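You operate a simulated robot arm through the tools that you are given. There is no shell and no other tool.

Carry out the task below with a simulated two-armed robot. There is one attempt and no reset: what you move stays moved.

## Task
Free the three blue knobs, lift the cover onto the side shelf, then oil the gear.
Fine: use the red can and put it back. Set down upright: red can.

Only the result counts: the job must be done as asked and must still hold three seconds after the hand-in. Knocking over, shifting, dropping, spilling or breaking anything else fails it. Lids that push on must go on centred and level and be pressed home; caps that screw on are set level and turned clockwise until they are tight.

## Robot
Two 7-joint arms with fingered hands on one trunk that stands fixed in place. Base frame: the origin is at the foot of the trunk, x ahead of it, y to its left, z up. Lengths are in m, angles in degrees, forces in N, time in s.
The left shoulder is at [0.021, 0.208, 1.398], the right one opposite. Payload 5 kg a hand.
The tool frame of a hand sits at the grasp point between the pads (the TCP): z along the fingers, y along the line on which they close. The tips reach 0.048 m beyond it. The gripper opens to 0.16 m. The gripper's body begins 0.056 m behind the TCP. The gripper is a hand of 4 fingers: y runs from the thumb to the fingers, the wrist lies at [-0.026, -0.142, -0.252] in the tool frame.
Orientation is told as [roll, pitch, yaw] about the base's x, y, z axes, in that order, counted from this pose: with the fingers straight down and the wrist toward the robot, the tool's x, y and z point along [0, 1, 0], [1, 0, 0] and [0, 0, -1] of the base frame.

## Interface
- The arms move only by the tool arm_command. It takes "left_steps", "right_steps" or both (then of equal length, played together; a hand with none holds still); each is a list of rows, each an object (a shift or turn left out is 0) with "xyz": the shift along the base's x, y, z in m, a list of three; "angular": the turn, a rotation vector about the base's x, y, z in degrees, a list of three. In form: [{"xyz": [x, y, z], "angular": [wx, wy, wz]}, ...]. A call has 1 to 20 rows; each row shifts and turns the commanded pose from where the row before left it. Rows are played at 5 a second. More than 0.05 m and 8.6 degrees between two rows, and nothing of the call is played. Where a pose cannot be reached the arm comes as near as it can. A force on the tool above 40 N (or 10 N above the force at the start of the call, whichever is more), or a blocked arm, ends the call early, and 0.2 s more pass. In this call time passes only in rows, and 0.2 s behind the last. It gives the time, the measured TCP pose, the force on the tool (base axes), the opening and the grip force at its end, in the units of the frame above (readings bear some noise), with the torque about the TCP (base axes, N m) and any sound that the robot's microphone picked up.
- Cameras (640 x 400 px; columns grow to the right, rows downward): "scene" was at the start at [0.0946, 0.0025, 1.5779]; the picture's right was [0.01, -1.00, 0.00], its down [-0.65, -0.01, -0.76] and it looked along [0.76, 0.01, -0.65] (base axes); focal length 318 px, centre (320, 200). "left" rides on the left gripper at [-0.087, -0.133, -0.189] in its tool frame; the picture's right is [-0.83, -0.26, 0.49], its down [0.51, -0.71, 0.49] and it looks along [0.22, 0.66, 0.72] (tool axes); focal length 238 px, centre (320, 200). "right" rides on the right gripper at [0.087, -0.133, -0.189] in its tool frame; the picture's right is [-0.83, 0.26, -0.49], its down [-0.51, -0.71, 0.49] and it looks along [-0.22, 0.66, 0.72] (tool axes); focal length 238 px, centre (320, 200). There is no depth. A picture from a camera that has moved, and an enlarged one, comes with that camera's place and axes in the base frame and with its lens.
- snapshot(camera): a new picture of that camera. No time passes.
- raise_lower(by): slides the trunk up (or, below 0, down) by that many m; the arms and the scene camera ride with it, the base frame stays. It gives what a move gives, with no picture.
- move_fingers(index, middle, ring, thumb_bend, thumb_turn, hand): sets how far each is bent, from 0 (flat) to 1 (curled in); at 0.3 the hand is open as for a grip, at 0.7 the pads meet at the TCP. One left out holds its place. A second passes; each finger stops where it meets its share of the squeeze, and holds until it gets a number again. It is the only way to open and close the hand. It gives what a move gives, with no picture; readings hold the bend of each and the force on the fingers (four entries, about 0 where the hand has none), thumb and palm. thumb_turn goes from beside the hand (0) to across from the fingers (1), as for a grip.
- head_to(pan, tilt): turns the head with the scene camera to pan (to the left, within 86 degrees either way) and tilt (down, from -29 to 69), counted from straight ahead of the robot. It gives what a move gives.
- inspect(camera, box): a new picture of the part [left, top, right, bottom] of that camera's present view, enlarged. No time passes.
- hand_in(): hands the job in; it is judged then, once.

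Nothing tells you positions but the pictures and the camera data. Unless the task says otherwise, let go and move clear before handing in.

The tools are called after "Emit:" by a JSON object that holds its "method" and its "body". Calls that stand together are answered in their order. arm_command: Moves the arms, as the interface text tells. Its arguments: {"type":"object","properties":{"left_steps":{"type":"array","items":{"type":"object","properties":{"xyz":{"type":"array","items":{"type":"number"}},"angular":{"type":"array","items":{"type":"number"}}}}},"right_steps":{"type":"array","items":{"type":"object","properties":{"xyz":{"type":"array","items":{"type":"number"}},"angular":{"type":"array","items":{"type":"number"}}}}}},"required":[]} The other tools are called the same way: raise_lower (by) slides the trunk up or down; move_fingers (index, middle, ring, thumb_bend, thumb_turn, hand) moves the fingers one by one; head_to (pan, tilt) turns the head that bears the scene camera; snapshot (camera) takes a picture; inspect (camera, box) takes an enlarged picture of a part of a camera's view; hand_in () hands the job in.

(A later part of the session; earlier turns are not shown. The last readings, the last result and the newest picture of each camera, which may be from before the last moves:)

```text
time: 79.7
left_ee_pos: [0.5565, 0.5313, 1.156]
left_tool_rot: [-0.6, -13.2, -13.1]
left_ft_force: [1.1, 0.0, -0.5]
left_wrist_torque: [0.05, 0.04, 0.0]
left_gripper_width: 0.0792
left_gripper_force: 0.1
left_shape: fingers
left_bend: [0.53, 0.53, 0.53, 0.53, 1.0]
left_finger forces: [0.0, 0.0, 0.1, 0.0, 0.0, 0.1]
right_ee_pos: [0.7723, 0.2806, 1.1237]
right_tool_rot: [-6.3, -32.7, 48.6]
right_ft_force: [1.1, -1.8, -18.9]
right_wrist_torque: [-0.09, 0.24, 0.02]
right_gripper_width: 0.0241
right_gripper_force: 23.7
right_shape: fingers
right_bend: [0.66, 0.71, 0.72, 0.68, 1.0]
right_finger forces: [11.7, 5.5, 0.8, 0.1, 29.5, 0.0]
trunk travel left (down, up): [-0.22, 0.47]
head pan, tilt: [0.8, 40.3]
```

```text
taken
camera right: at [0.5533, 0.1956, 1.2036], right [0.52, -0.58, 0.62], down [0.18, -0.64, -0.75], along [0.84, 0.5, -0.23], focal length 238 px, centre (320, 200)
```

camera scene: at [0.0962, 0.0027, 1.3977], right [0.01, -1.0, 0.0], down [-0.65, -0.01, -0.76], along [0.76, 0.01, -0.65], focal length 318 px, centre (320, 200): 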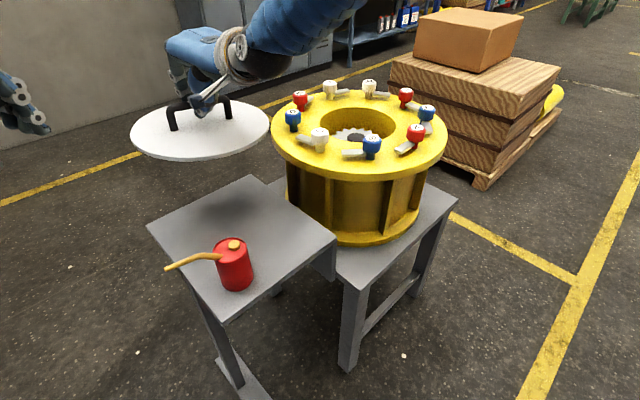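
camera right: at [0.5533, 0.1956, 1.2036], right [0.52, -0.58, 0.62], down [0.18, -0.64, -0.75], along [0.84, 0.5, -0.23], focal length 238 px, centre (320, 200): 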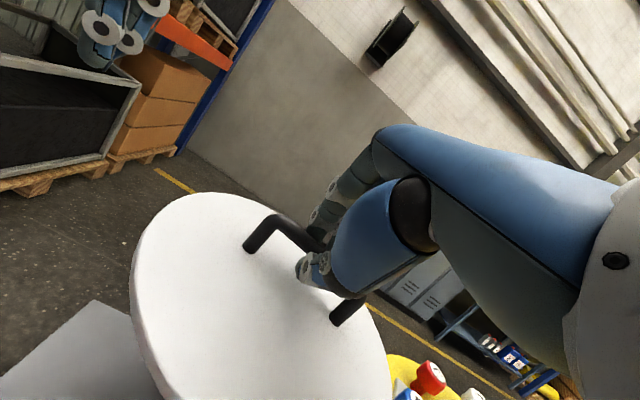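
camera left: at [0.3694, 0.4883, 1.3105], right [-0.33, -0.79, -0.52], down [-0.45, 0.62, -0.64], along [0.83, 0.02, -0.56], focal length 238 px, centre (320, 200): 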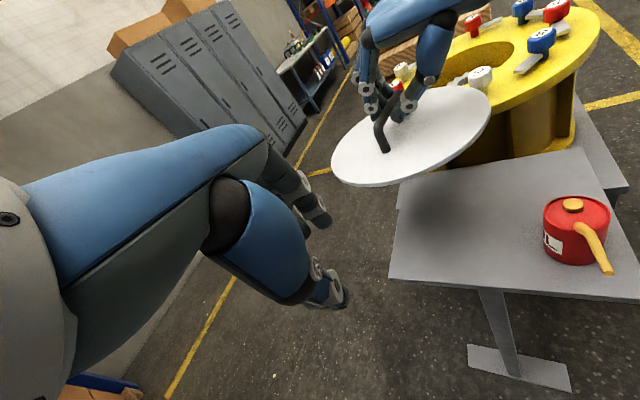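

The cover hangs over the shelf. I'll lower it part-way, still above flange and can height, and check the clearances.

Emit:
{"method": "arm_command", "body": {"right_steps": [{"xyz": [0.005, 0.0025, -0.02]}, {"xyz": [0.005, 0.0025, -0.02]}, {"xyz": [0, 0, -0.02]}, {"xyz": [0, 0, -0.02]}, {"xyz": [0, 0, 0]}, {"xyz": [0, 0, 0]}]}}

Emit:
{"method": "inspect", "body": {"camera": "scene", "box": [100, 80, 360, 300]}}

Emit:
{"method": "inspect", "body": {"camera": "left", "box": [320, 60, 640, 300]}}

Emit:
{"method": "snapshot", "body": {"camera": "right"}}

```text
time: 81.1
left_ee_pos: [0.5571, 0.5342, 1.1552]
left_tool_rot: [-0.6, -13.1, -13.0]
left_ft_force: [0.5, -0.2, -1.2]
left_wrist_torque: [0.0, 0.0, -0.02]
left_gripper_width: 0.0791
left_gripper_force: 0.1
left_shape: fingers
left_bend: [0.53, 0.53, 0.53, 0.53, 1.0]
left_finger forces: [0.1, 0.1, 0.0, 0.0, 0.1, 0.0]
right_ee_pos: [0.7838, 0.2864, 1.0451]
right_tool_rot: [-6.4, -32.7, 48.5]
right_ft_force: [-0.1, -0.1, -20.6]
right_wrist_torque: [-0.2, 0.25, 0.04]
right_gripper_width: 0.0241
right_gripper_force: 24.3
right_shape: fingers
right_bend: [0.66, 0.71, 0.72, 0.68, 1.0]
right_finger forces: [11.4, 6.0, 0.8, 0.0, 29.6, 0.1]
trunk travel left (down, up): [-0.22, 0.47]
head pan, tilt: [0.8, 40.3]
```

```text
1.82 times, centred on (230, 190) of scene
camera zoom: at [0.0963, 0.0036, 1.3977], right [0.01, -1.0, 0.0], down [-0.65, -0.01, -0.76], along [0.76, 0.01, -0.65], focal length 577 px, centre (484, 218)
```

zoom: 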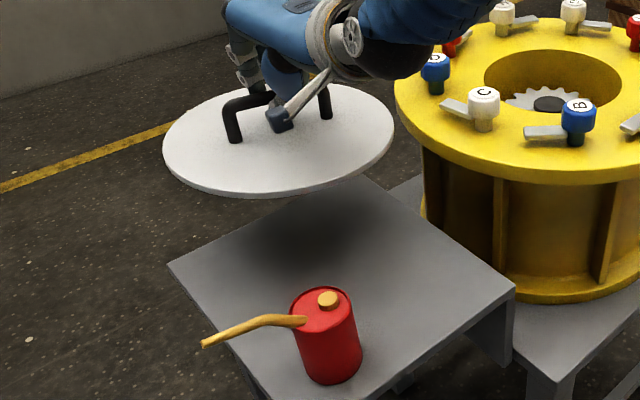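

```text
1.67 times, centred on (480, 180) of left
camera zoom: at [0.3694, 0.4892, 1.3101], right [-0.33, -0.79, -0.52], down [-0.45, 0.62, -0.64], along [0.83, 0.02, -0.56], focal length 397 px, centre (53, 233)
```

zoom: 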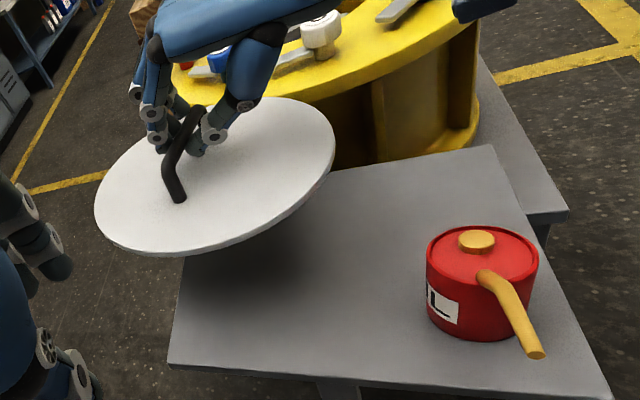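

```text
taken
camera right: at [0.5637, 0.2014, 1.1233], right [0.52, -0.58, 0.62], down [0.18, -0.64, -0.75], along [0.84, 0.5, -0.23], focal length 238 px, centre (320, 200)
```

right: 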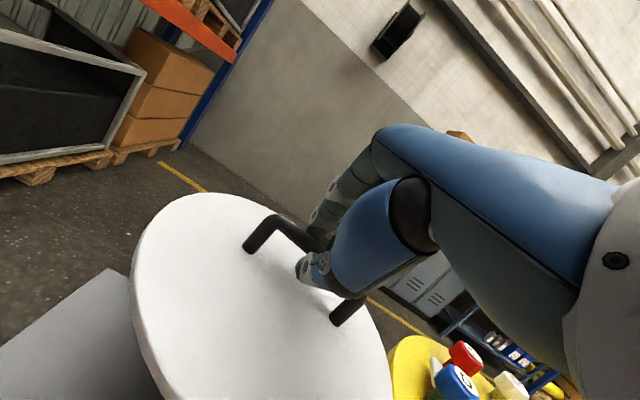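

The cover centre is at about (0.776, 0.290), leaving about 3 cm clear of both flange and can. Continue lowering to just above the shelf.

Emit:
{"method": "arm_command", "body": {"right_steps": [{"xyz": [0, 0, -0.018]}, {"xyz": [0, 0, -0.018]}, {"xyz": [0, 0, -0.018]}, {"xyz": [0, 0, -0.018]}, {"xyz": [0, 0, -0.018]}, {"xyz": [0, 0, -0.018]}, {"xyz": [0, 0, -0.018]}, {"xyz": [0, 0, -0.018]}, {"xyz": [0, 0, -0.018]}, {"xyz": [0, 0, 0]}]}}

Emit:
{"method": "inspect", "body": {"camera": "scene", "box": [100, 80, 360, 300]}}

Emit:
{"method": "inspect", "body": {"camera": "left", "box": [320, 60, 640, 300]}}

Emit:
{"method": "snapshot", "body": {"camera": "right"}}

```text
time: 83.3
left_ee_pos: [0.5555, 0.5325, 1.1554]
left_tool_rot: [-0.6, -13.2, -13.1]
left_ft_force: [-0.1, 0.8, 0.6]
left_wrist_torque: [0.03, -0.04, -0.02]
left_gripper_width: 0.0791
left_gripper_force: 0.1
left_shape: fingers
left_bend: [0.53, 0.53, 0.53, 0.53, 1.0]
left_finger forces: [0.0, 0.0, 0.0, 0.0, 0.1, 0.0]
right_ee_pos: [0.7839, 0.2861, 0.8844]
right_tool_rot: [-6.3, -32.8, 48.6]
right_ft_force: [-0.9, -0.2, -19.0]
right_wrist_torque: [-0.13, 0.18, 0.02]
right_gripper_width: 0.0241
right_gripper_force: 24.2
right_shape: fingers
right_bend: [0.66, 0.71, 0.72, 0.68, 1.0]
right_finger forces: [11.4, 6.2, 0.8, 0.0, 29.8, 0.0]
trunk travel left (down, up): [-0.22, 0.47]
head pan, tilt: [0.8, 40.3]
```

```text
1.82 times, centred on (230, 190) of scene
camera zoom: at [0.0954, 0.0033, 1.3978], right [0.01, -1.0, 0.0], down [-0.65, -0.01, -0.76], along [0.76, 0.01, -0.65], focal length 577 px, centre (484, 218)
```

zoom: 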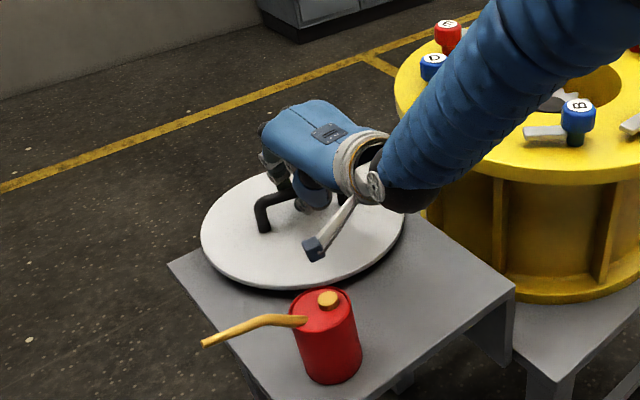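

```text
1.67 times, centred on (480, 180) of left
camera zoom: at [0.3686, 0.4889, 1.3106], right [-0.33, -0.79, -0.52], down [-0.45, 0.62, -0.64], along [0.83, 0.02, -0.56], focal length 397 px, centre (53, 233)
```

zoom: 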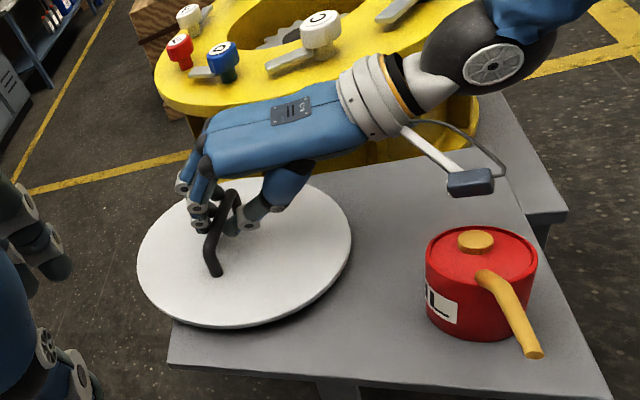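

```text
taken
camera right: at [0.5628, 0.2009, 0.962], right [0.52, -0.58, 0.62], down [0.18, -0.64, -0.75], along [0.84, 0.5, -0.23], focal length 238 px, centre (320, 200)
```

right: 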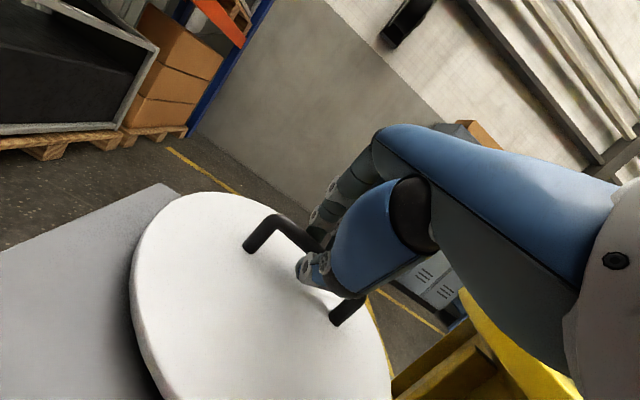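

The cover is a few centimetres above the shelf with margins to can and drum. I'll lower slowly and watch the load drop as it touches.

Emit:
{"method": "arm_command", "body": {"right_steps": [{"xyz": [-0.003, -0.003, -0.005]}, {"xyz": [-0.003, -0.003, -0.005]}, {"xyz": [0, 0, -0.005]}, {"xyz": [0, 0, 0]}]}}

Emit:
{"method": "inspect", "body": {"camera": "left", "box": [320, 100, 640, 340]}}

Emit:
{"method": "inspect", "body": {"camera": "scene", "box": [180, 140, 330, 270]}}

```text
time: 84.3
left_ee_pos: [0.5545, 0.5332, 1.1552]
left_tool_rot: [-0.6, -13.2, -12.9]
left_ft_force: [0.5, -0.5, 0.2]
left_wrist_torque: [0.04, -0.04, -0.01]
left_gripper_width: 0.079
left_gripper_force: 0.1
left_shape: fingers
left_bend: [0.53, 0.53, 0.53, 0.53, 1.0]
left_finger forces: [0.1, 0.1, 0.0, 0.1, 0.0, 0.0]
right_ee_pos: [0.7755, 0.2798, 0.8692]
right_tool_rot: [-6.4, -32.9, 48.5]
right_ft_force: [-0.9, 1.0, -17.0]
right_wrist_torque: [-0.42, -0.08, 0.02]
right_gripper_width: 0.0241
right_gripper_force: 27.0
right_shape: fingers
right_bend: [0.66, 0.71, 0.72, 0.68, 1.0]
right_finger forces: [10.2, 7.9, 4.2, 0.1, 30.0, 0.0]
trunk travel left (down, up): [-0.22, 0.47]
head pan, tilt: [0.8, 40.3]
```

```text
1.67 times, centred on (480, 220) of left
camera zoom: at [0.3686, 0.4889, 1.3105], right [-0.33, -0.79, -0.52], down [-0.45, 0.62, -0.64], along [0.83, 0.02, -0.56], focal length 397 px, centre (53, 167)
```

zoom: 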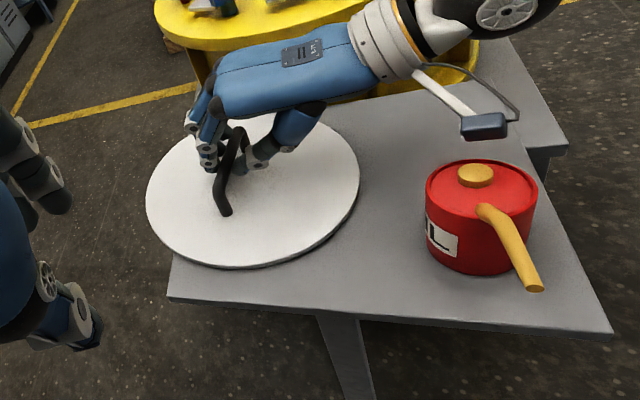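

```text
3.08 times, centred on (255, 205) of scene
camera zoom: at [0.0955, 0.0033, 1.3978], right [0.01, -1.0, 0.0], down [-0.65, -0.01, -0.76], along [0.76, 0.01, -0.65], focal length 977 px, centre (520, 185)
```

zoom: 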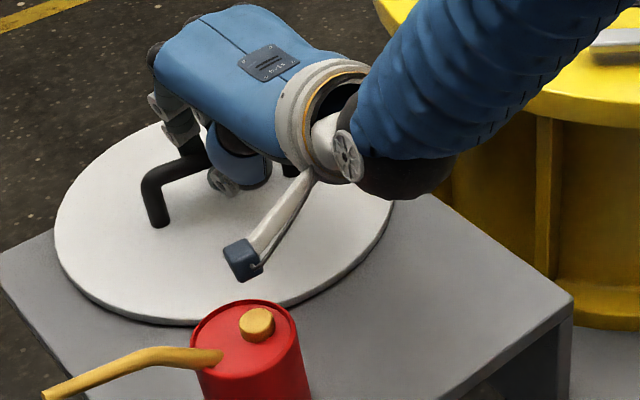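

The far-right edge of the cover has just touched. I'll level a little more while lowering.

Emit:
{"method": "arm_command", "body": {"right_steps": [{"xyz": [0, 0, -0.003], "angular": [-0.8, -0.8, 0]}, {"xyz": [0, 0, -0.003], "angular": [-0.8, -0.8, 0]}, {"xyz": [0, 0, 0]}]}}

Emit:
{"method": "inspect", "body": {"camera": "scene", "box": [180, 140, 330, 270]}}

```text
time: 85.1
left_ee_pos: [0.5543, 0.5325, 1.1567]
left_tool_rot: [-0.5, -13.3, -13.0]
left_ft_force: [-0.7, 0.3, -0.8]
left_wrist_torque: [-0.04, 0.01, -0.01]
left_gripper_width: 0.0792
left_gripper_force: 0.1
left_shape: fingers
left_bend: [0.53, 0.53, 0.53, 0.53, 1.0]
left_finger forces: [0.0, 0.0, 0.0, 0.0, 0.0, 0.0]
right_ee_pos: [0.7752, 0.28, 0.8655]
right_tool_rot: [-9.1, -32.8, 50.1]
right_ft_force: [-5.5, 0.8, 1.4]
right_wrist_torque: [-0.09, 0.03, 0.12]
right_gripper_width: 0.0238
right_gripper_force: 26.1
right_shape: fingers
right_bend: [0.66, 0.71, 0.72, 0.69, 1.0]
right_finger forces: [12.3, 8.7, 3.4, 0.1, 27.8, 0.0]
trunk travel left (down, up): [-0.22, 0.47]
head pan, tilt: [0.8, 40.3]
```

```text
3.08 times, centred on (255, 205) of scene
camera zoom: at [0.0938, 0.0029, 1.3981], right [0.01, -1.0, 0.0], down [-0.65, -0.01, -0.76], along [0.76, 0.01, -0.65], focal length 977 px, centre (520, 185)
```

zoom: 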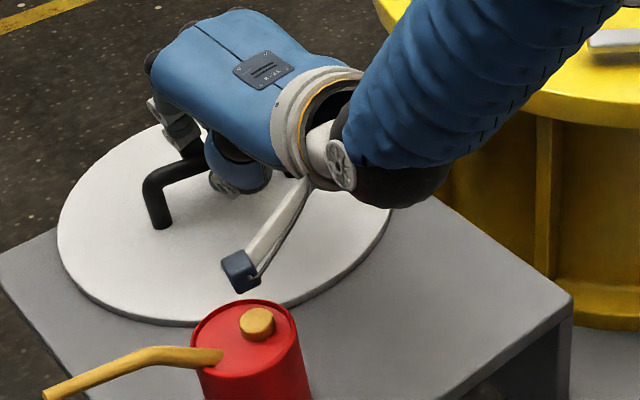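

The cover's full weight now rests on the shelf with near-zero torque, so it is flat. I'll release and back out along the tool axis.

Emit:
{"method": "move_fingers", "body": {"hand": "right", "index": 0.61, "middle": 0.61, "ring": 0.61, "thumb_bend": 0.62}}

Emit:
{"method": "inspect", "body": {"camera": "left", "box": [320, 100, 640, 340]}}

Emit:
{"method": "inspect", "body": {"camera": "right", "box": [200, 180, 360, 320]}}

```text
time: 86.1
left_ee_pos: [0.5553, 0.5319, 1.1556]
left_tool_rot: [-0.6, -13.3, -13.0]
left_ft_force: [-0.4, 0.1, -0.3]
left_wrist_torque: [0.0, -0.03, -0.02]
left_gripper_width: 0.079
left_gripper_force: 0.0
left_shape: fingers
left_bend: [0.53, 0.53, 0.53, 0.53, 1.0]
left_finger forces: [0.0, 0.0, 0.1, 0.0, 0.0, 0.0]
right_ee_pos: [0.7746, 0.2785, 0.864]
right_tool_rot: [-9.1, -32.7, 50.0]
right_ft_force: [-1.0, 0.3, -0.1]
right_wrist_torque: [0.0, 0.0, -0.02]
right_gripper_width: 0.045
right_gripper_force: 0.1
right_shape: fingers
right_bend: [0.61, 0.61, 0.61, 0.62, 1.0]
right_finger forces: [0.0, 0.0, 0.0, 0.0, 0.0, 0.0]
trunk travel left (down, up): [-0.22, 0.47]
head pan, tilt: [0.8, 40.3]
```

```text
1.67 times, centred on (480, 220) of left
camera zoom: at [0.3676, 0.4885, 1.311], right [-0.33, -0.79, -0.53], down [-0.45, 0.62, -0.65], along [0.83, 0.03, -0.56], focal length 397 px, centre (53, 167)
```

zoom: 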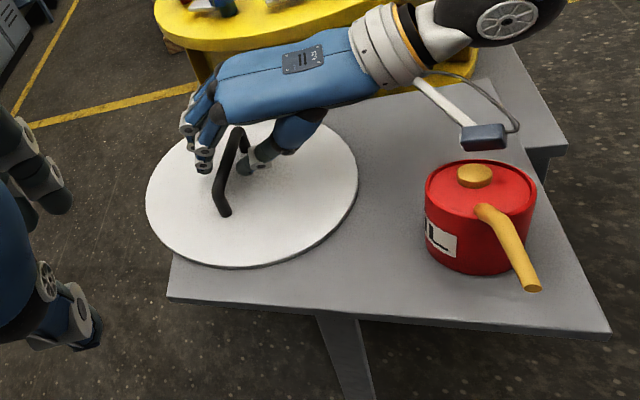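

```text
2.86 times, centred on (280, 250) of right
camera zoom: at [0.554, 0.1969, 0.938], right [0.5, -0.57, 0.65], down [0.2, -0.66, -0.72], along [0.84, 0.49, -0.22], focal length 681 px, centre (434, 57)
```

zoom: 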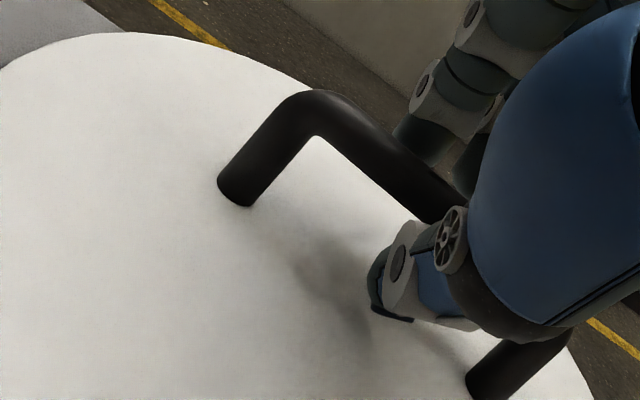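

The bar is free of the fingers. I'll back out, rise, and park the right hand to the right side.

Emit:
{"method": "arm_command", "body": {"right_steps": [{"xyz": [-0.0093, -0.0062, 0.0166]}, {"xyz": [-0.0139, -0.0093, 0.0249]}, {"xyz": [-0.0139, -0.0093, 0.0249]}, {"xyz": [-0.0139, -0.0093, 0.0249]}, {"xyz": [0, 0, 0.04]}, {"xyz": [0, 0, 0.04]}, {"xyz": [0, 0, 0.04]}, {"xyz": [0, 0, 0.04]}, {"xyz": [0, -0.045, 0.02]}, {"xyz": [0, -0.045, 0]}, {"xyz": [0, -0.045, 0]}, {"xyz": [0, -0.045, 0]}, {"xyz": [0, -0.045, 0]}, {"xyz": [0, -0.045, 0]}, {"xyz": [0, -0.045, 0]}, {"xyz": [0, -0.045, 0]}, {"xyz": [0, -0.045, 0]}, {"xyz": [0, -0.045, 0]}, {"xyz": [0, -0.045, 0]}, {"xyz": [0, -0.045, 0]}]}}

Emit:
{"method": "snapshot", "body": {"camera": "scene"}}

Emit:
{"method": "snapshot", "body": {"camera": "left"}}

Emit:
{"method": "inspect", "body": {"camera": "scene", "box": [260, 70, 450, 190]}}

Emit:
{"method": "inspect", "body": {"camera": "scene", "box": [130, 160, 350, 300]}}

```text
time: 90.3
left_ee_pos: [0.5551, 0.5305, 1.1578]
left_tool_rot: [-0.5, -13.3, -13.1]
left_ft_force: [-0.5, -0.2, 0.8]
left_wrist_torque: [0.1, -0.02, 0.03]
left_gripper_width: 0.0792
left_gripper_force: 0.0
left_shape: fingers
left_bend: [0.53, 0.53, 0.53, 0.53, 1.0]
left_finger forces: [0.1, 0.0, 0.0, 0.0, 0.0, 0.1]
right_ee_pos: [0.7236, -0.2964, 1.1345]
right_tool_rot: [-9.0, -32.7, 50.1]
right_ft_force: [-0.8, 0.2, 0.2]
right_wrist_torque: [0.03, -0.03, 0.03]
right_gripper_width: 0.0449
right_gripper_force: 0.1
right_shape: fingers
right_bend: [0.61, 0.61, 0.61, 0.62, 1.0]
right_finger forces: [0.0, 0.0, 0.0, 0.0, 0.0, 0.0]
trunk travel left (down, up): [-0.22, 0.47]
head pan, tilt: [0.8, 40.3]
```

```text
taken
camera scene: at [0.0939, 0.0009, 1.398], right [0.01, -1.0, 0.0], down [-0.65, -0.01, -0.76], along [0.76, 0.01, -0.65], focal length 318 px, centre (320, 200)
```

scene: 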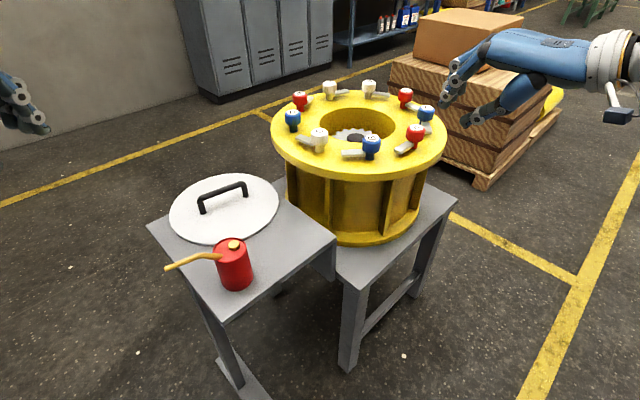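

```text
taken
camera left: at [0.367, 0.4866, 1.3121], right [-0.33, -0.78, -0.53], down [-0.45, 0.62, -0.64], along [0.83, 0.03, -0.55], focal length 238 px, centre (320, 200)
```

left: 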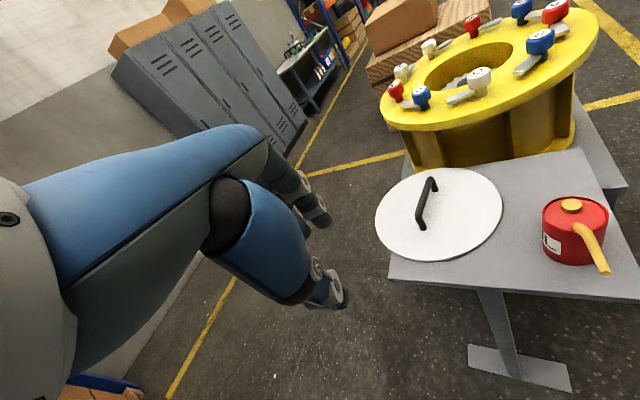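

```text
3.33 times, centred on (355, 130) of scene
camera zoom: at [0.0939, 0.0009, 1.398], right [0.01, -1.0, 0.0], down [-0.65, -0.01, -0.76], along [0.76, 0.01, -0.65], focal length 1058 px, centre (203, 433)
```

zoom: 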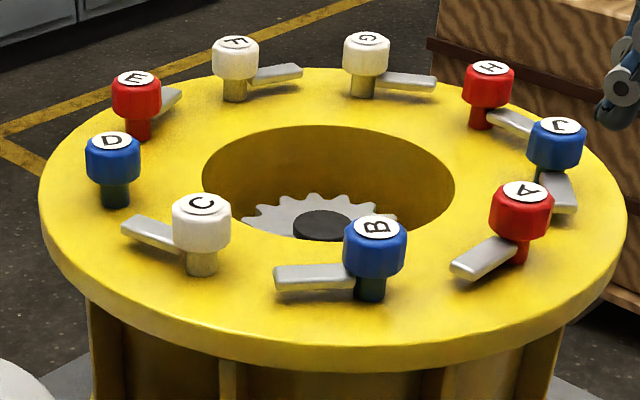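

```text
2.86 times, centred on (240, 230) of scene
camera zoom: at [0.0939, 0.0009, 1.398], right [0.01, -1.0, 0.0], down [-0.65, -0.01, -0.76], along [0.76, 0.01, -0.65], focal length 907 px, centre (549, 114)
```

zoom: 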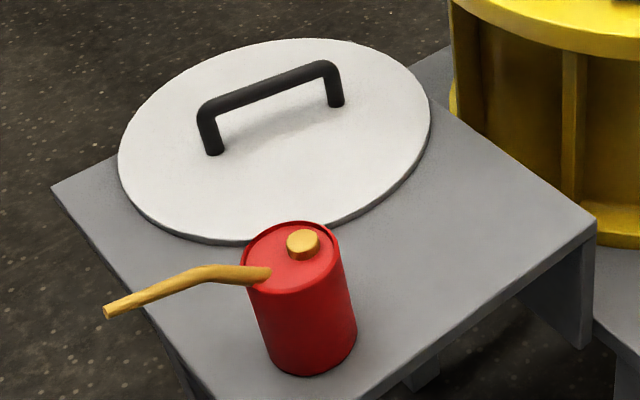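

The cover rests flat on the shelf and the gear is exposed. I take the can to be upright at about (0.538, 0.203), top z≈0.88, with the spout pointing toward (-x,+y) and its tip at about (0.449, 0.289, 0.93). Before touching it, I'll rehearse the pouring motion over the gear with the empty right hand to check reach.

Emit:
{"method": "raise_lower", "body": {"by": 0.06}}

Emit:
{"method": "arm_command", "body": {"right_steps": [{"angular": [0, 0, -8.3]}, {"angular": [0, 0, -8.3]}, {"angular": [0, 0, -8.3]}, {"angular": [0, 0, -8.3]}, {"angular": [0, 0, -8.4]}, {"angular": [0, 0, -8.4]}, {"xyz": [0.02, 0, 0], "angular": [0, 6.9, 0]}, {"xyz": [0.02, 0, 0], "angular": [0, 6.9, 0]}, {"xyz": [0.02, 0, 0], "angular": [0, 6.9, 0]}, {"xyz": [0.02, 0, 0], "angular": [4.4, 0, 0.94]}, {"xyz": [0.02, 0.01, 0], "angular": [4.4, 0, 0.94]}, {"xyz": [0.03, 0.01, 0]}, {"xyz": [0.03, 0.01, 0]}, {"xyz": [0.03, 0.01, 0]}, {"xyz": [0.03, 0.01, 0]}, {"xyz": [0.025, 0.01, 0]}, {"xyz": [0, 0, 0]}]}}

Emit:
{"method": "snapshot", "body": {"camera": "scene"}}

```text
time: 91.3
left_ee_pos: [0.5552, 0.5323, 1.216]
left_tool_rot: [-0.5, -13.3, -13.0]
left_ft_force: [0.6, 0.2, -0.2]
left_wrist_torque: [-0.01, 0.0, 0.03]
left_gripper_width: 0.0789
left_gripper_force: 0.0
left_shape: fingers
left_bend: [0.53, 0.53, 0.53, 0.53, 1.0]
left_finger forces: [0.1, 0.0, 0.0, 0.0, 0.0, 0.1]
right_ee_pos: [0.7247, -0.2959, 1.1947]
right_tool_rot: [-9.0, -32.6, 50.1]
right_ft_force: [0.5, -0.4, 0.5]
right_wrist_torque: [0.02, -0.03, 0.03]
right_gripper_width: 0.0451
right_gripper_force: 0.2
right_shape: fingers
right_bend: [0.61, 0.61, 0.61, 0.62, 1.0]
right_finger forces: [0.1, 0.0, 0.0, 0.1, 0.0, 0.0]
trunk travel left (down, up): [-0.28, 0.41]
head pan, tilt: [0.8, 40.3]
```

```text
time: 94.9
left_ee_pos: [0.5531, 0.5329, 1.2177]
left_tool_rot: [-0.5, -13.4, -13.1]
left_ft_force: [-0.5, -0.3, -0.2]
left_wrist_torque: [0.04, -0.01, -0.02]
left_gripper_width: 0.0793
left_gripper_force: 0.2
left_shape: fingers
left_bend: [0.53, 0.53, 0.53, 0.53, 1.0]
left_finger forces: [0.0, 0.1, 0.0, 0.0, 0.0, 0.0]
right_ee_pos: [0.9696, -0.2363, 1.195]
right_tool_rot: [-0.1, -12.0, 0.0]
right_ft_force: [-1.7, -0.3, 1.4]
right_wrist_torque: [0.03, -0.06, -0.01]
right_gripper_width: 0.0451
right_gripper_force: 0.0
right_shape: fingers
right_bend: [0.61, 0.61, 0.61, 0.62, 1.0]
right_finger forces: [0.0, 0.1, 0.1, 0.0, 0.0, 0.0]
trunk travel left (down, up): [-0.28, 0.41]
head pan, tilt: [0.8, 40.3]
```

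```text
taken
camera scene: at [0.0935, 0.0024, 1.458], right [0.01, -1.0, 0.0], down [-0.65, -0.01, -0.76], along [0.76, 0.01, -0.65], focal length 318 px, centre (320, 200)
```

scene: 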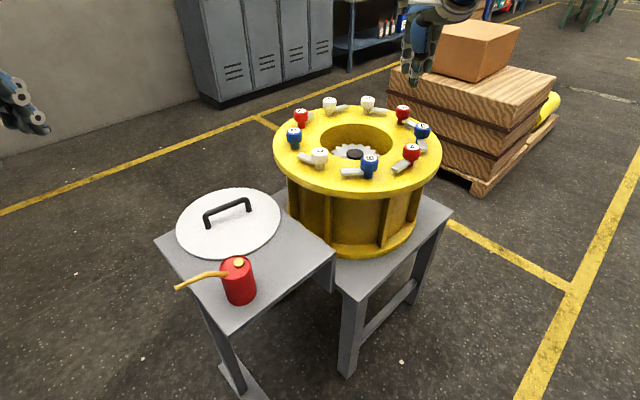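

Emit:
{"method": "arm_command", "body": {"right_steps": [{"xyz": [0, -0.003, -0.008], "angular": [-6, 0, 0]}, {"xyz": [0, -0.003, -0.008], "angular": [-6, 0, 0]}, {"xyz": [0, -0.004, -0.008], "angular": [-6, 0, 0]}, {"xyz": [0, -0.004, -0.008], "angular": [-6, 0, 0]}, {"xyz": [0, -0.001, -0.008], "angular": [-6, 0, 0]}, {"xyz": [0, 0, -0.008], "angular": [-6, 0, 0]}, {"xyz": [0, 0.002, -0.008], "angular": [-6, 0, 0]}, {"xyz": [0, 0.003, -0.008], "angular": [-6, 0, 0]}, {"xyz": [0, 0.005, -0.008], "angular": [-6, 0, 0]}, {"xyz": [0, 0.006, -0.008], "angular": [-6, 0, 0]}, {"xyz": [0, 0, 0]}]}}

Emit:
{"method": "snapshot", "body": {"camera": "scene"}}

Emit:
{"method": "snapshot", "body": {"camera": "right"}}

```text
time: 97.3
left_ee_pos: [0.555, 0.531, 1.2174]
left_tool_rot: [-0.5, -13.3, -13.1]
left_ft_force: [0.0, -0.4, -0.3]
left_wrist_torque: [0.0, -0.03, 0.02]
left_gripper_width: 0.0787
left_gripper_force: 0.1
left_shape: fingers
left_bend: [0.53, 0.53, 0.53, 0.53, 1.0]
left_finger forces: [0.0, 0.0, 0.0, 0.1, 0.0, 0.0]
right_ee_pos: [0.9696, -0.2356, 1.115]
right_tool_rot: [-60.6, -6.0, 10.3]
right_ft_force: [-1.4, -0.6, 0.1]
right_wrist_torque: [0.0, -0.02, 0.07]
right_gripper_width: 0.0452
right_gripper_force: 0.1
right_shape: fingers
right_bend: [0.61, 0.61, 0.61, 0.62, 1.0]
right_finger forces: [0.0, 0.0, 0.1, 0.0, 0.0, 0.1]
trunk travel left (down, up): [-0.28, 0.41]
head pan, tilt: [0.8, 40.3]
```

```text
taken
camera scene: at [0.0939, 0.0023, 1.458], right [0.01, -1.0, 0.0], down [-0.65, -0.01, -0.76], along [0.76, 0.01, -0.65], focal length 318 px, centre (320, 200)
```

scene: 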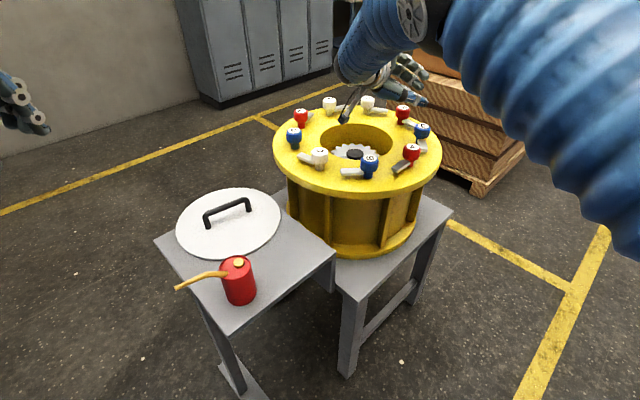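

```text
taken
camera right: at [0.7996, -0.0548, 1.1191], right [0.15, 0.04, 0.99], down [-0.59, -0.8, 0.13], along [0.79, -0.6, -0.1], focal length 238 px, centre (320, 200)
```

right: 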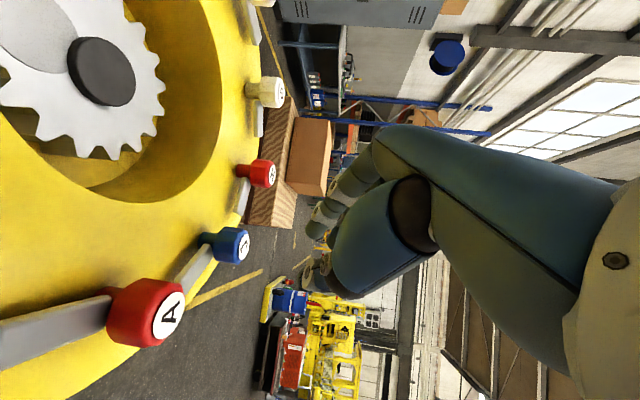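

The rehearsal reaches 60° of tilt without trouble, and the gear hub confirms at about (1.014, -0.10). I'll test a bit more tilt.

Emit:
{"method": "arm_command", "body": {"right_steps": [{"xyz": [0, 0.008, -0.004], "angular": [-6, 0, 0]}, {"xyz": [0, 0.009, -0.004], "angular": [-6, 0, 0]}, {"xyz": [0, 0.01, -0.004], "angular": [-6, 0, 0]}, {"xyz": [0, 0, 0]}]}}

```text
time: 98.3
left_ee_pos: [0.5536, 0.5315, 1.2183]
left_tool_rot: [-0.5, -13.3, -12.9]
left_ft_force: [-0.2, -0.1, 1.4]
left_wrist_torque: [0.04, -0.05, 0.05]
left_gripper_width: 0.0791
left_gripper_force: 0.1
left_shape: fingers
left_bend: [0.53, 0.53, 0.53, 0.53, 1.0]
left_finger forces: [0.0, 0.0, 0.0, 0.0, 0.1, 0.0]
right_ee_pos: [0.9697, -0.2082, 1.1031]
right_tool_rot: [-78.3, -2.3, 11.7]
right_ft_force: [-0.7, -1.0, 0.4]
right_wrist_torque: [0.02, -0.01, 0.03]
right_gripper_width: 0.045
right_gripper_force: 0.0
right_shape: fingers
right_bend: [0.61, 0.61, 0.61, 0.62, 1.0]
right_finger forces: [0.0, 0.0, 0.0, 0.1, 0.0, 0.0]
trunk travel left (down, up): [-0.28, 0.41]
head pan, tilt: [0.8, 40.3]
```

78° works too. I'll return the hand to upright, then travel over the can with yaw 45°, so the spout will leave the hand sideways between thumb and fingers.

Emit:
{"method": "arm_command", "body": {"right_steps": [{"xyz": [0, -0.005, 0.007], "angular": [6, 0, 0]}, {"xyz": [0, -0.005, 0.007], "angular": [6, 0, 0]}, {"xyz": [0, -0.005, 0.007], "angular": [6, 0, 0]}, {"xyz": [0, -0.005, 0.007], "angular": [6, 0, 0]}, {"xyz": [0, -0.005, 0.007], "angular": [6, 0, 0]}, {"xyz": [0, 0, 0.007], "angular": [6, 0, 0]}, {"xyz": [0, 0, 0.007], "angular": [6, 0, 0]}, {"xyz": [0, 0, 0.007], "angular": [6, 0, 0]}, {"xyz": [0, 0, 0.007], "angular": [6, 0, 0]}, {"xyz": [0, 0, 0.007], "angular": [6, 0, 0]}, {"xyz": [0, 0, 0.007], "angular": [6, 0, 0]}, {"xyz": [0, 0, 0.007], "angular": [6, 0, 0]}, {"xyz": [0, 0, 0.006], "angular": [6, 0, 0]}]}}

Emit:
{"method": "move_fingers", "body": {"hand": "right", "index": 0.43, "middle": 0.43, "ring": 0.43, "thumb_bend": 0.43}}

Emit:
{"method": "arm_command", "body": {"right_steps": [{"xyz": [-0.036, 0.036, -0.005], "angular": [0, 0, 3.75]}, {"xyz": [-0.036, 0.036, -0.005], "angular": [0, 0, 3.75]}, {"xyz": [-0.036, 0.036, -0.005], "angular": [0, 0, 3.75]}, {"xyz": [-0.036, 0.036, -0.005], "angular": [0, 0, 3.75]}, {"xyz": [-0.036, 0.036, -0.005], "angular": [0, 0, 3.75]}, {"xyz": [-0.036, 0.036, -0.005], "angular": [0, 0, 3.75]}, {"xyz": [-0.036, 0.036, -0.01], "angular": [0, 0, 3.75]}, {"xyz": [-0.036, 0.036, -0.02], "angular": [0, 0, 3.75]}, {"xyz": [-0.036, 0.036, -0.02], "angular": [0, 0, 3.75]}, {"xyz": [-0.036, 0.036, -0.02], "angular": [0, 0, 3.75]}, {"xyz": [-0.036, 0.036, -0.02], "angular": [0, 0, 3.75]}, {"xyz": [-0.036, 0.036, -0.02], "angular": [0, 0, 3.75]}, {"xyz": [0, 0, 0]}]}}

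Emit:
{"method": "snapshot", "body": {"camera": "scene"}}

Emit:
{"method": "snapshot", "body": {"camera": "right"}}

Emit:
{"method": "snapshot", "body": {"camera": "left"}}

```text
time: 101.1
left_ee_pos: [0.5541, 0.5306, 1.2169]
left_tool_rot: [-0.6, -13.2, -13.0]
left_ft_force: [0.4, -1.2, 0.6]
left_wrist_torque: [0.11, 0.01, 0.02]
left_gripper_width: 0.079
left_gripper_force: 0.1
left_shape: fingers
left_bend: [0.53, 0.53, 0.53, 0.53, 1.0]
left_finger forces: [0.1, 0.0, 0.0, 0.1, 0.0, 0.0]
right_ee_pos: [0.97, -0.2331, 1.1936]
right_tool_rot: [0.1, -12.1, 0.1]
right_ft_force: [-0.8, 0.1, -0.3]
right_wrist_torque: [0.01, 0.0, -0.01]
right_gripper_width: 0.0453
right_gripper_force: 0.0
right_shape: fingers
right_bend: [0.61, 0.61, 0.61, 0.62, 1.0]
right_finger forces: [0.0, 0.1, 0.0, 0.0, 0.0, 0.1]
trunk travel left (down, up): [-0.28, 0.41]
head pan, tilt: [0.8, 40.3]
```

```text
time: 102.1
left_ee_pos: [0.5556, 0.5317, 1.2166]
left_tool_rot: [-0.5, -13.1, -13.0]
left_ft_force: [-0.2, -0.2, -0.1]
left_wrist_torque: [0.0, 0.0, -0.01]
left_gripper_width: 0.0791
left_gripper_force: 0.0
left_shape: fingers
left_bend: [0.53, 0.53, 0.53, 0.53, 1.0]
left_finger forces: [0.0, 0.0, 0.0, 0.0, 0.0, 0.0]
right_ee_pos: [0.9697, -0.2333, 1.1929]
right_tool_rot: [-0.1, -12.0, 0.0]
right_ft_force: [0.5, 0.4, 0.2]
right_wrist_torque: [0.0, 0.03, -0.03]
right_gripper_width: 0.1186
right_gripper_force: 0.0
right_shape: fingers
right_bend: [0.43, 0.43, 0.43, 0.43, 0.99]
right_finger forces: [0.1, 0.1, 0.0, 0.0, 0.1, 0.0]
trunk travel left (down, up): [-0.28, 0.41]
head pan, tilt: [0.8, 40.3]
```

```text
refused: row 1 steps farther than a row can; nothing moved
```

```text
taken
camera scene: at [0.0945, 0.0026, 1.4579], right [0.01, -1.0, 0.0], down [-0.65, -0.01, -0.76], along [0.76, 0.01, -0.65], focal length 318 px, centre (320, 200)
```

scene: 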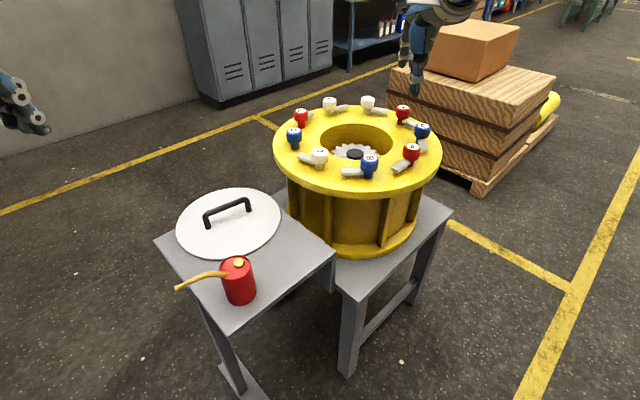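

```text
taken
camera right: at [0.8, -0.1455, 1.3507], right [0.15, -0.83, 0.53], down [-0.59, -0.51, -0.63], along [0.79, -0.22, -0.57], focal length 238 px, centre (320, 200)
```

right: 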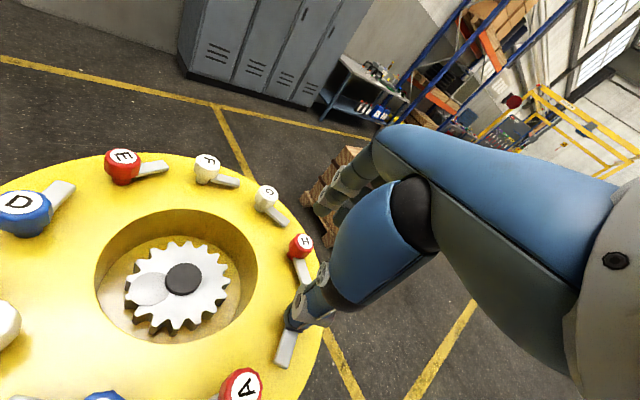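

```text
taken
camera left: at [0.3677, 0.4882, 1.3711], right [-0.33, -0.79, -0.53], down [-0.45, 0.62, -0.64], along [0.83, 0.03, -0.56], focal length 238 px, centre (320, 200)
```

left: 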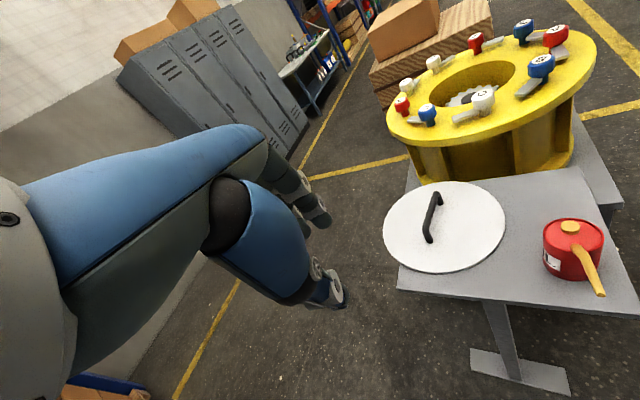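

The row step was slightly too long; I'll retry with smaller steps. There's also a lighter patch on the gear that I want to see up close.

Emit:
{"method": "inspect", "body": {"camera": "right", "box": [90, 200, 270, 350]}}

Emit:
{"method": "arm_command", "body": {"right_steps": [{"xyz": [-0.0288, 0.0288, -0.005], "angular": [0, 0, 3]}, {"xyz": [-0.0288, 0.0288, -0.005], "angular": [0, 0, 3]}, {"xyz": [-0.0288, 0.0288, -0.005], "angular": [0, 0, 3]}, {"xyz": [-0.0288, 0.0288, -0.005], "angular": [0, 0, 3]}, {"xyz": [-0.0288, 0.0288, -0.005], "angular": [0, 0, 3]}, {"xyz": [-0.0288, 0.0288, -0.005], "angular": [0, 0, 3]}, {"xyz": [-0.0288, 0.0288, -0.005], "angular": [0, 0, 3]}, {"xyz": [-0.0288, 0.0288, -0.005], "angular": [0, 0, 3]}, {"xyz": [-0.0288, 0.0288, -0.01], "angular": [0, 0, 3]}, {"xyz": [-0.0288, 0.0288, -0.015], "angular": [0, 0, 3]}, {"xyz": [-0.0288, 0.0288, -0.015], "angular": [0, 0, 3]}, {"xyz": [-0.0288, 0.0288, -0.015], "angular": [0, 0, 3]}, {"xyz": [-0.0288, 0.0288, -0.015], "angular": [0, 0, 3]}, {"xyz": [-0.0288, 0.0288, -0.015], "angular": [0, 0, 3]}, {"xyz": [-0.0288, 0.0288, -0.015], "angular": [0, 0, 3]}, {"xyz": [0, 0, 0]}]}}

Emit:
{"method": "snapshot", "body": {"camera": "scene"}}

Emit:
{"method": "snapshot", "body": {"camera": "right"}}

Emit:
{"method": "inspect", "body": {"camera": "left", "box": [460, 120, 640, 320]}}

```text
2.67 times, centred on (180, 275) of right
camera zoom: at [0.8, -0.1455, 1.3507], right [0.15, -0.83, 0.53], down [-0.59, -0.51, -0.63], along [0.79, -0.22, -0.57], focal length 636 px, centre (693, 0)
```

zoom: 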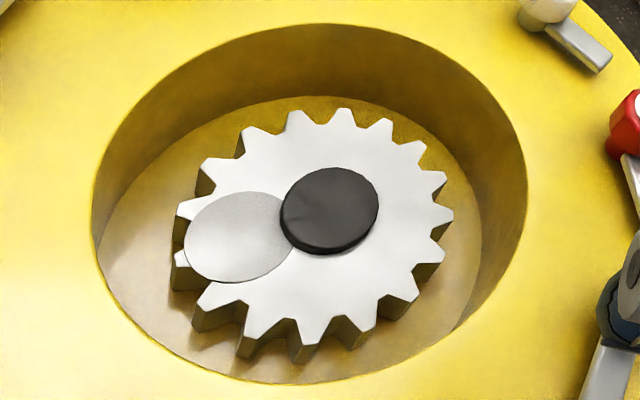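

```text
time: 105.5
left_ee_pos: [0.5548, 0.5311, 1.216]
left_tool_rot: [-0.4, -13.2, -13.0]
left_ft_force: [0.2, -0.2, -0.2]
left_wrist_torque: [0.05, 0.01, 0.04]
left_gripper_width: 0.0789
left_gripper_force: 0.2
left_shape: fingers
left_bend: [0.53, 0.53, 0.53, 0.53, 1.0]
left_finger forces: [0.1, 0.0, 0.1, 0.0, 0.1, 0.0]
right_ee_pos: [0.5372, 0.1998, 1.0535]
right_tool_rot: [0.0, -12.0, 45.0]
right_ft_force: [0.2, -0.9, 0.2]
right_wrist_torque: [0.09, 0.03, 0.01]
right_gripper_width: 0.1186
right_gripper_force: 0.0
right_shape: fingers
right_bend: [0.43, 0.43, 0.43, 0.43, 0.99]
right_finger forces: [0.1, 0.0, 0.1, 0.0, 0.0, 0.0]
trunk travel left (down, up): [-0.28, 0.41]
head pan, tilt: [0.8, 40.3]
```

```text
taken
camera scene: at [0.0947, 0.0019, 1.4579], right [0.01, -1.0, 0.0], down [-0.65, -0.01, -0.76], along [0.76, 0.01, -0.65], focal length 318 px, centre (320, 200)
```

scene: 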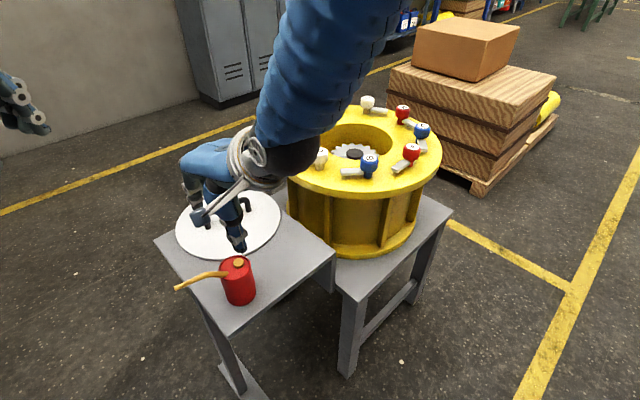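

```text
taken
camera right: at [0.356, 0.1415, 1.211], right [0.7, -0.48, 0.53], down [-0.06, -0.78, -0.63], along [0.71, 0.41, -0.57], focal length 238 px, centre (320, 200)
```

right: 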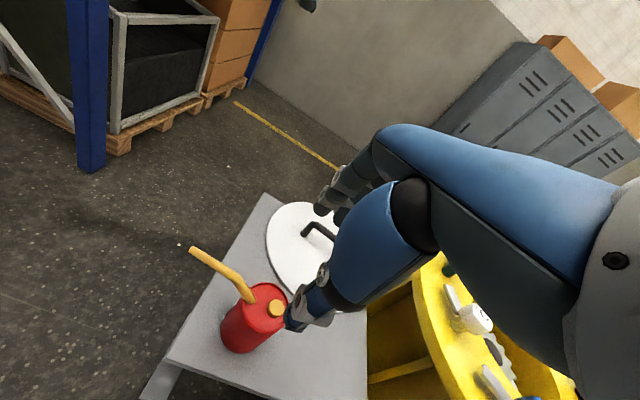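

```text
2.00 times, centred on (550, 220) of left
camera zoom: at [0.368, 0.4875, 1.3713], right [-0.33, -0.79, -0.53], down [-0.45, 0.62, -0.64], along [0.83, 0.02, -0.56], focal length 477 px, centre (-140, 160)
```

zoom: 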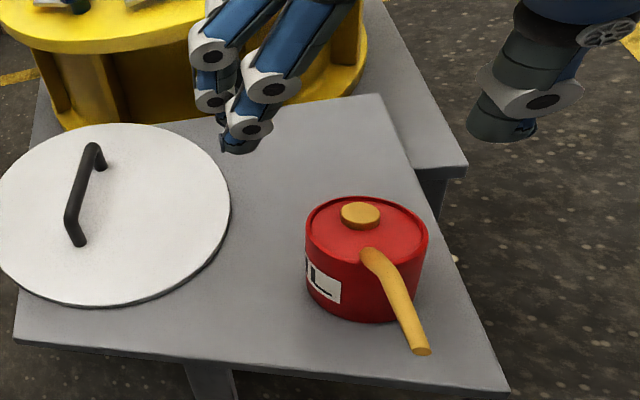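

The grey spot on the gear, at about (0.987, -0.070), looks like the oiling point. The right hand now hovers above the can; I'll refine the can's position.

Emit:
{"method": "inspect", "body": {"camera": "scene", "box": [160, 220, 290, 320]}}

Emit:
{"method": "inspect", "body": {"camera": "right", "box": [170, 230, 350, 370]}}

```text
4.00 times, centred on (225, 270) of scene
camera zoom: at [0.0947, 0.0019, 1.4579], right [0.01, -1.0, 0.0], down [-0.65, -0.01, -0.76], along [0.76, 0.01, -0.65], focal length 1270 px, centre (700, -80)
```

zoom: 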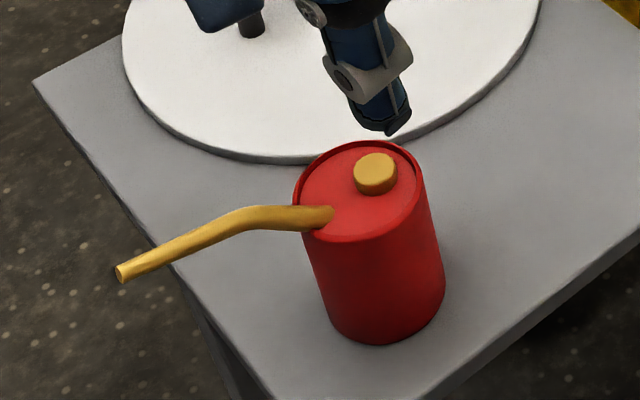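

```text
2.86 times, centred on (260, 300) of right
camera zoom: at [0.356, 0.1415, 1.211], right [0.7, -0.48, 0.53], down [-0.06, -0.78, -0.63], along [0.71, 0.41, -0.57], focal length 681 px, centre (491, -86)
```

zoom: 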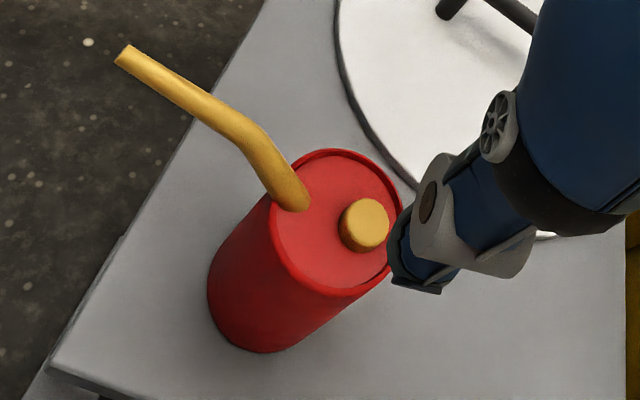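

The can axis is at (0.535, 0.200), upright, radius about 0.037, with the spout tip at (0.447, 0.285, 0.933). I'll descend around it in two stages.

Emit:
{"method": "arm_command", "body": {"right_steps": [{"xyz": [-0.002, -0.001, -0.02]}, {"xyz": [-0.002, -0.001, -0.02]}, {"xyz": [0, 0, -0.02]}, {"xyz": [0, 0, -0.02]}, {"xyz": [0, 0, -0.02]}, {"xyz": [0, 0, -0.02]}, {"xyz": [0, 0, -0.015]}, {"xyz": [0, 0, 0]}]}}

Emit:
{"method": "inspect", "body": {"camera": "scene", "box": [160, 200, 290, 320]}}

Emit:
{"method": "inspect", "body": {"camera": "right", "box": [170, 180, 370, 340]}}

Emit:
{"method": "inspect", "body": {"camera": "left", "box": [460, 120, 640, 320]}}

```text
time: 107.3
left_ee_pos: [0.5555, 0.5306, 1.2166]
left_tool_rot: [-0.5, -13.3, -12.9]
left_ft_force: [0.0, -1.5, -0.9]
left_wrist_torque: [0.05, 0.0, -0.02]
left_gripper_width: 0.0793
left_gripper_force: 0.1
left_shape: fingers
left_bend: [0.53, 0.53, 0.53, 0.53, 1.0]
left_finger forces: [0.1, 0.1, 0.1, 0.1, 0.0, 0.0]
right_ee_pos: [0.5332, 0.1973, 0.9179]
right_tool_rot: [-0.1, -12.0, 45.0]
right_ft_force: [0.5, 1.0, 1.2]
right_wrist_torque: [0.01, -0.01, 0.0]
right_gripper_width: 0.119
right_gripper_force: 0.1
right_shape: fingers
right_bend: [0.43, 0.43, 0.43, 0.43, 0.99]
right_finger forces: [0.1, 0.0, 0.0, 0.1, 0.0, 0.0]
trunk travel left (down, up): [-0.28, 0.41]
head pan, tilt: [0.8, 40.3]
```

```text
3.33 times, centred on (225, 260) of scene
camera zoom: at [0.0941, 0.0029, 1.458], right [0.01, -1.0, 0.0], down [-0.65, -0.01, -0.76], along [0.76, 0.01, -0.65], focal length 1058 px, centre (637, 0)
```

zoom: 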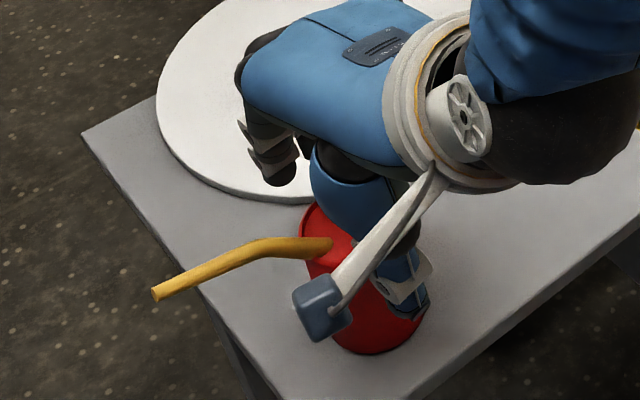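

```text
2.50 times, centred on (270, 260) of right
camera zoom: at [0.3512, 0.1395, 1.0754], right [0.7, -0.48, 0.53], down [-0.06, -0.78, -0.63], along [0.71, 0.41, -0.57], focal length 596 px, centre (445, 50)
```

zoom: 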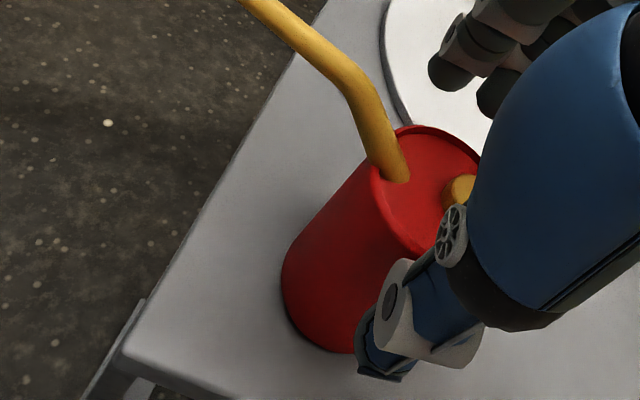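

```text
2.00 times, centred on (550, 220) of left
camera zoom: at [0.3673, 0.4885, 1.3711], right [-0.33, -0.79, -0.53], down [-0.45, 0.62, -0.65], along [0.83, 0.03, -0.55], focal length 477 px, centre (-140, 160)
```

zoom: 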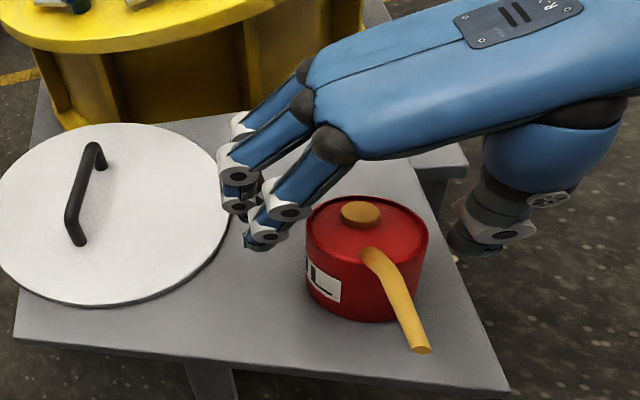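

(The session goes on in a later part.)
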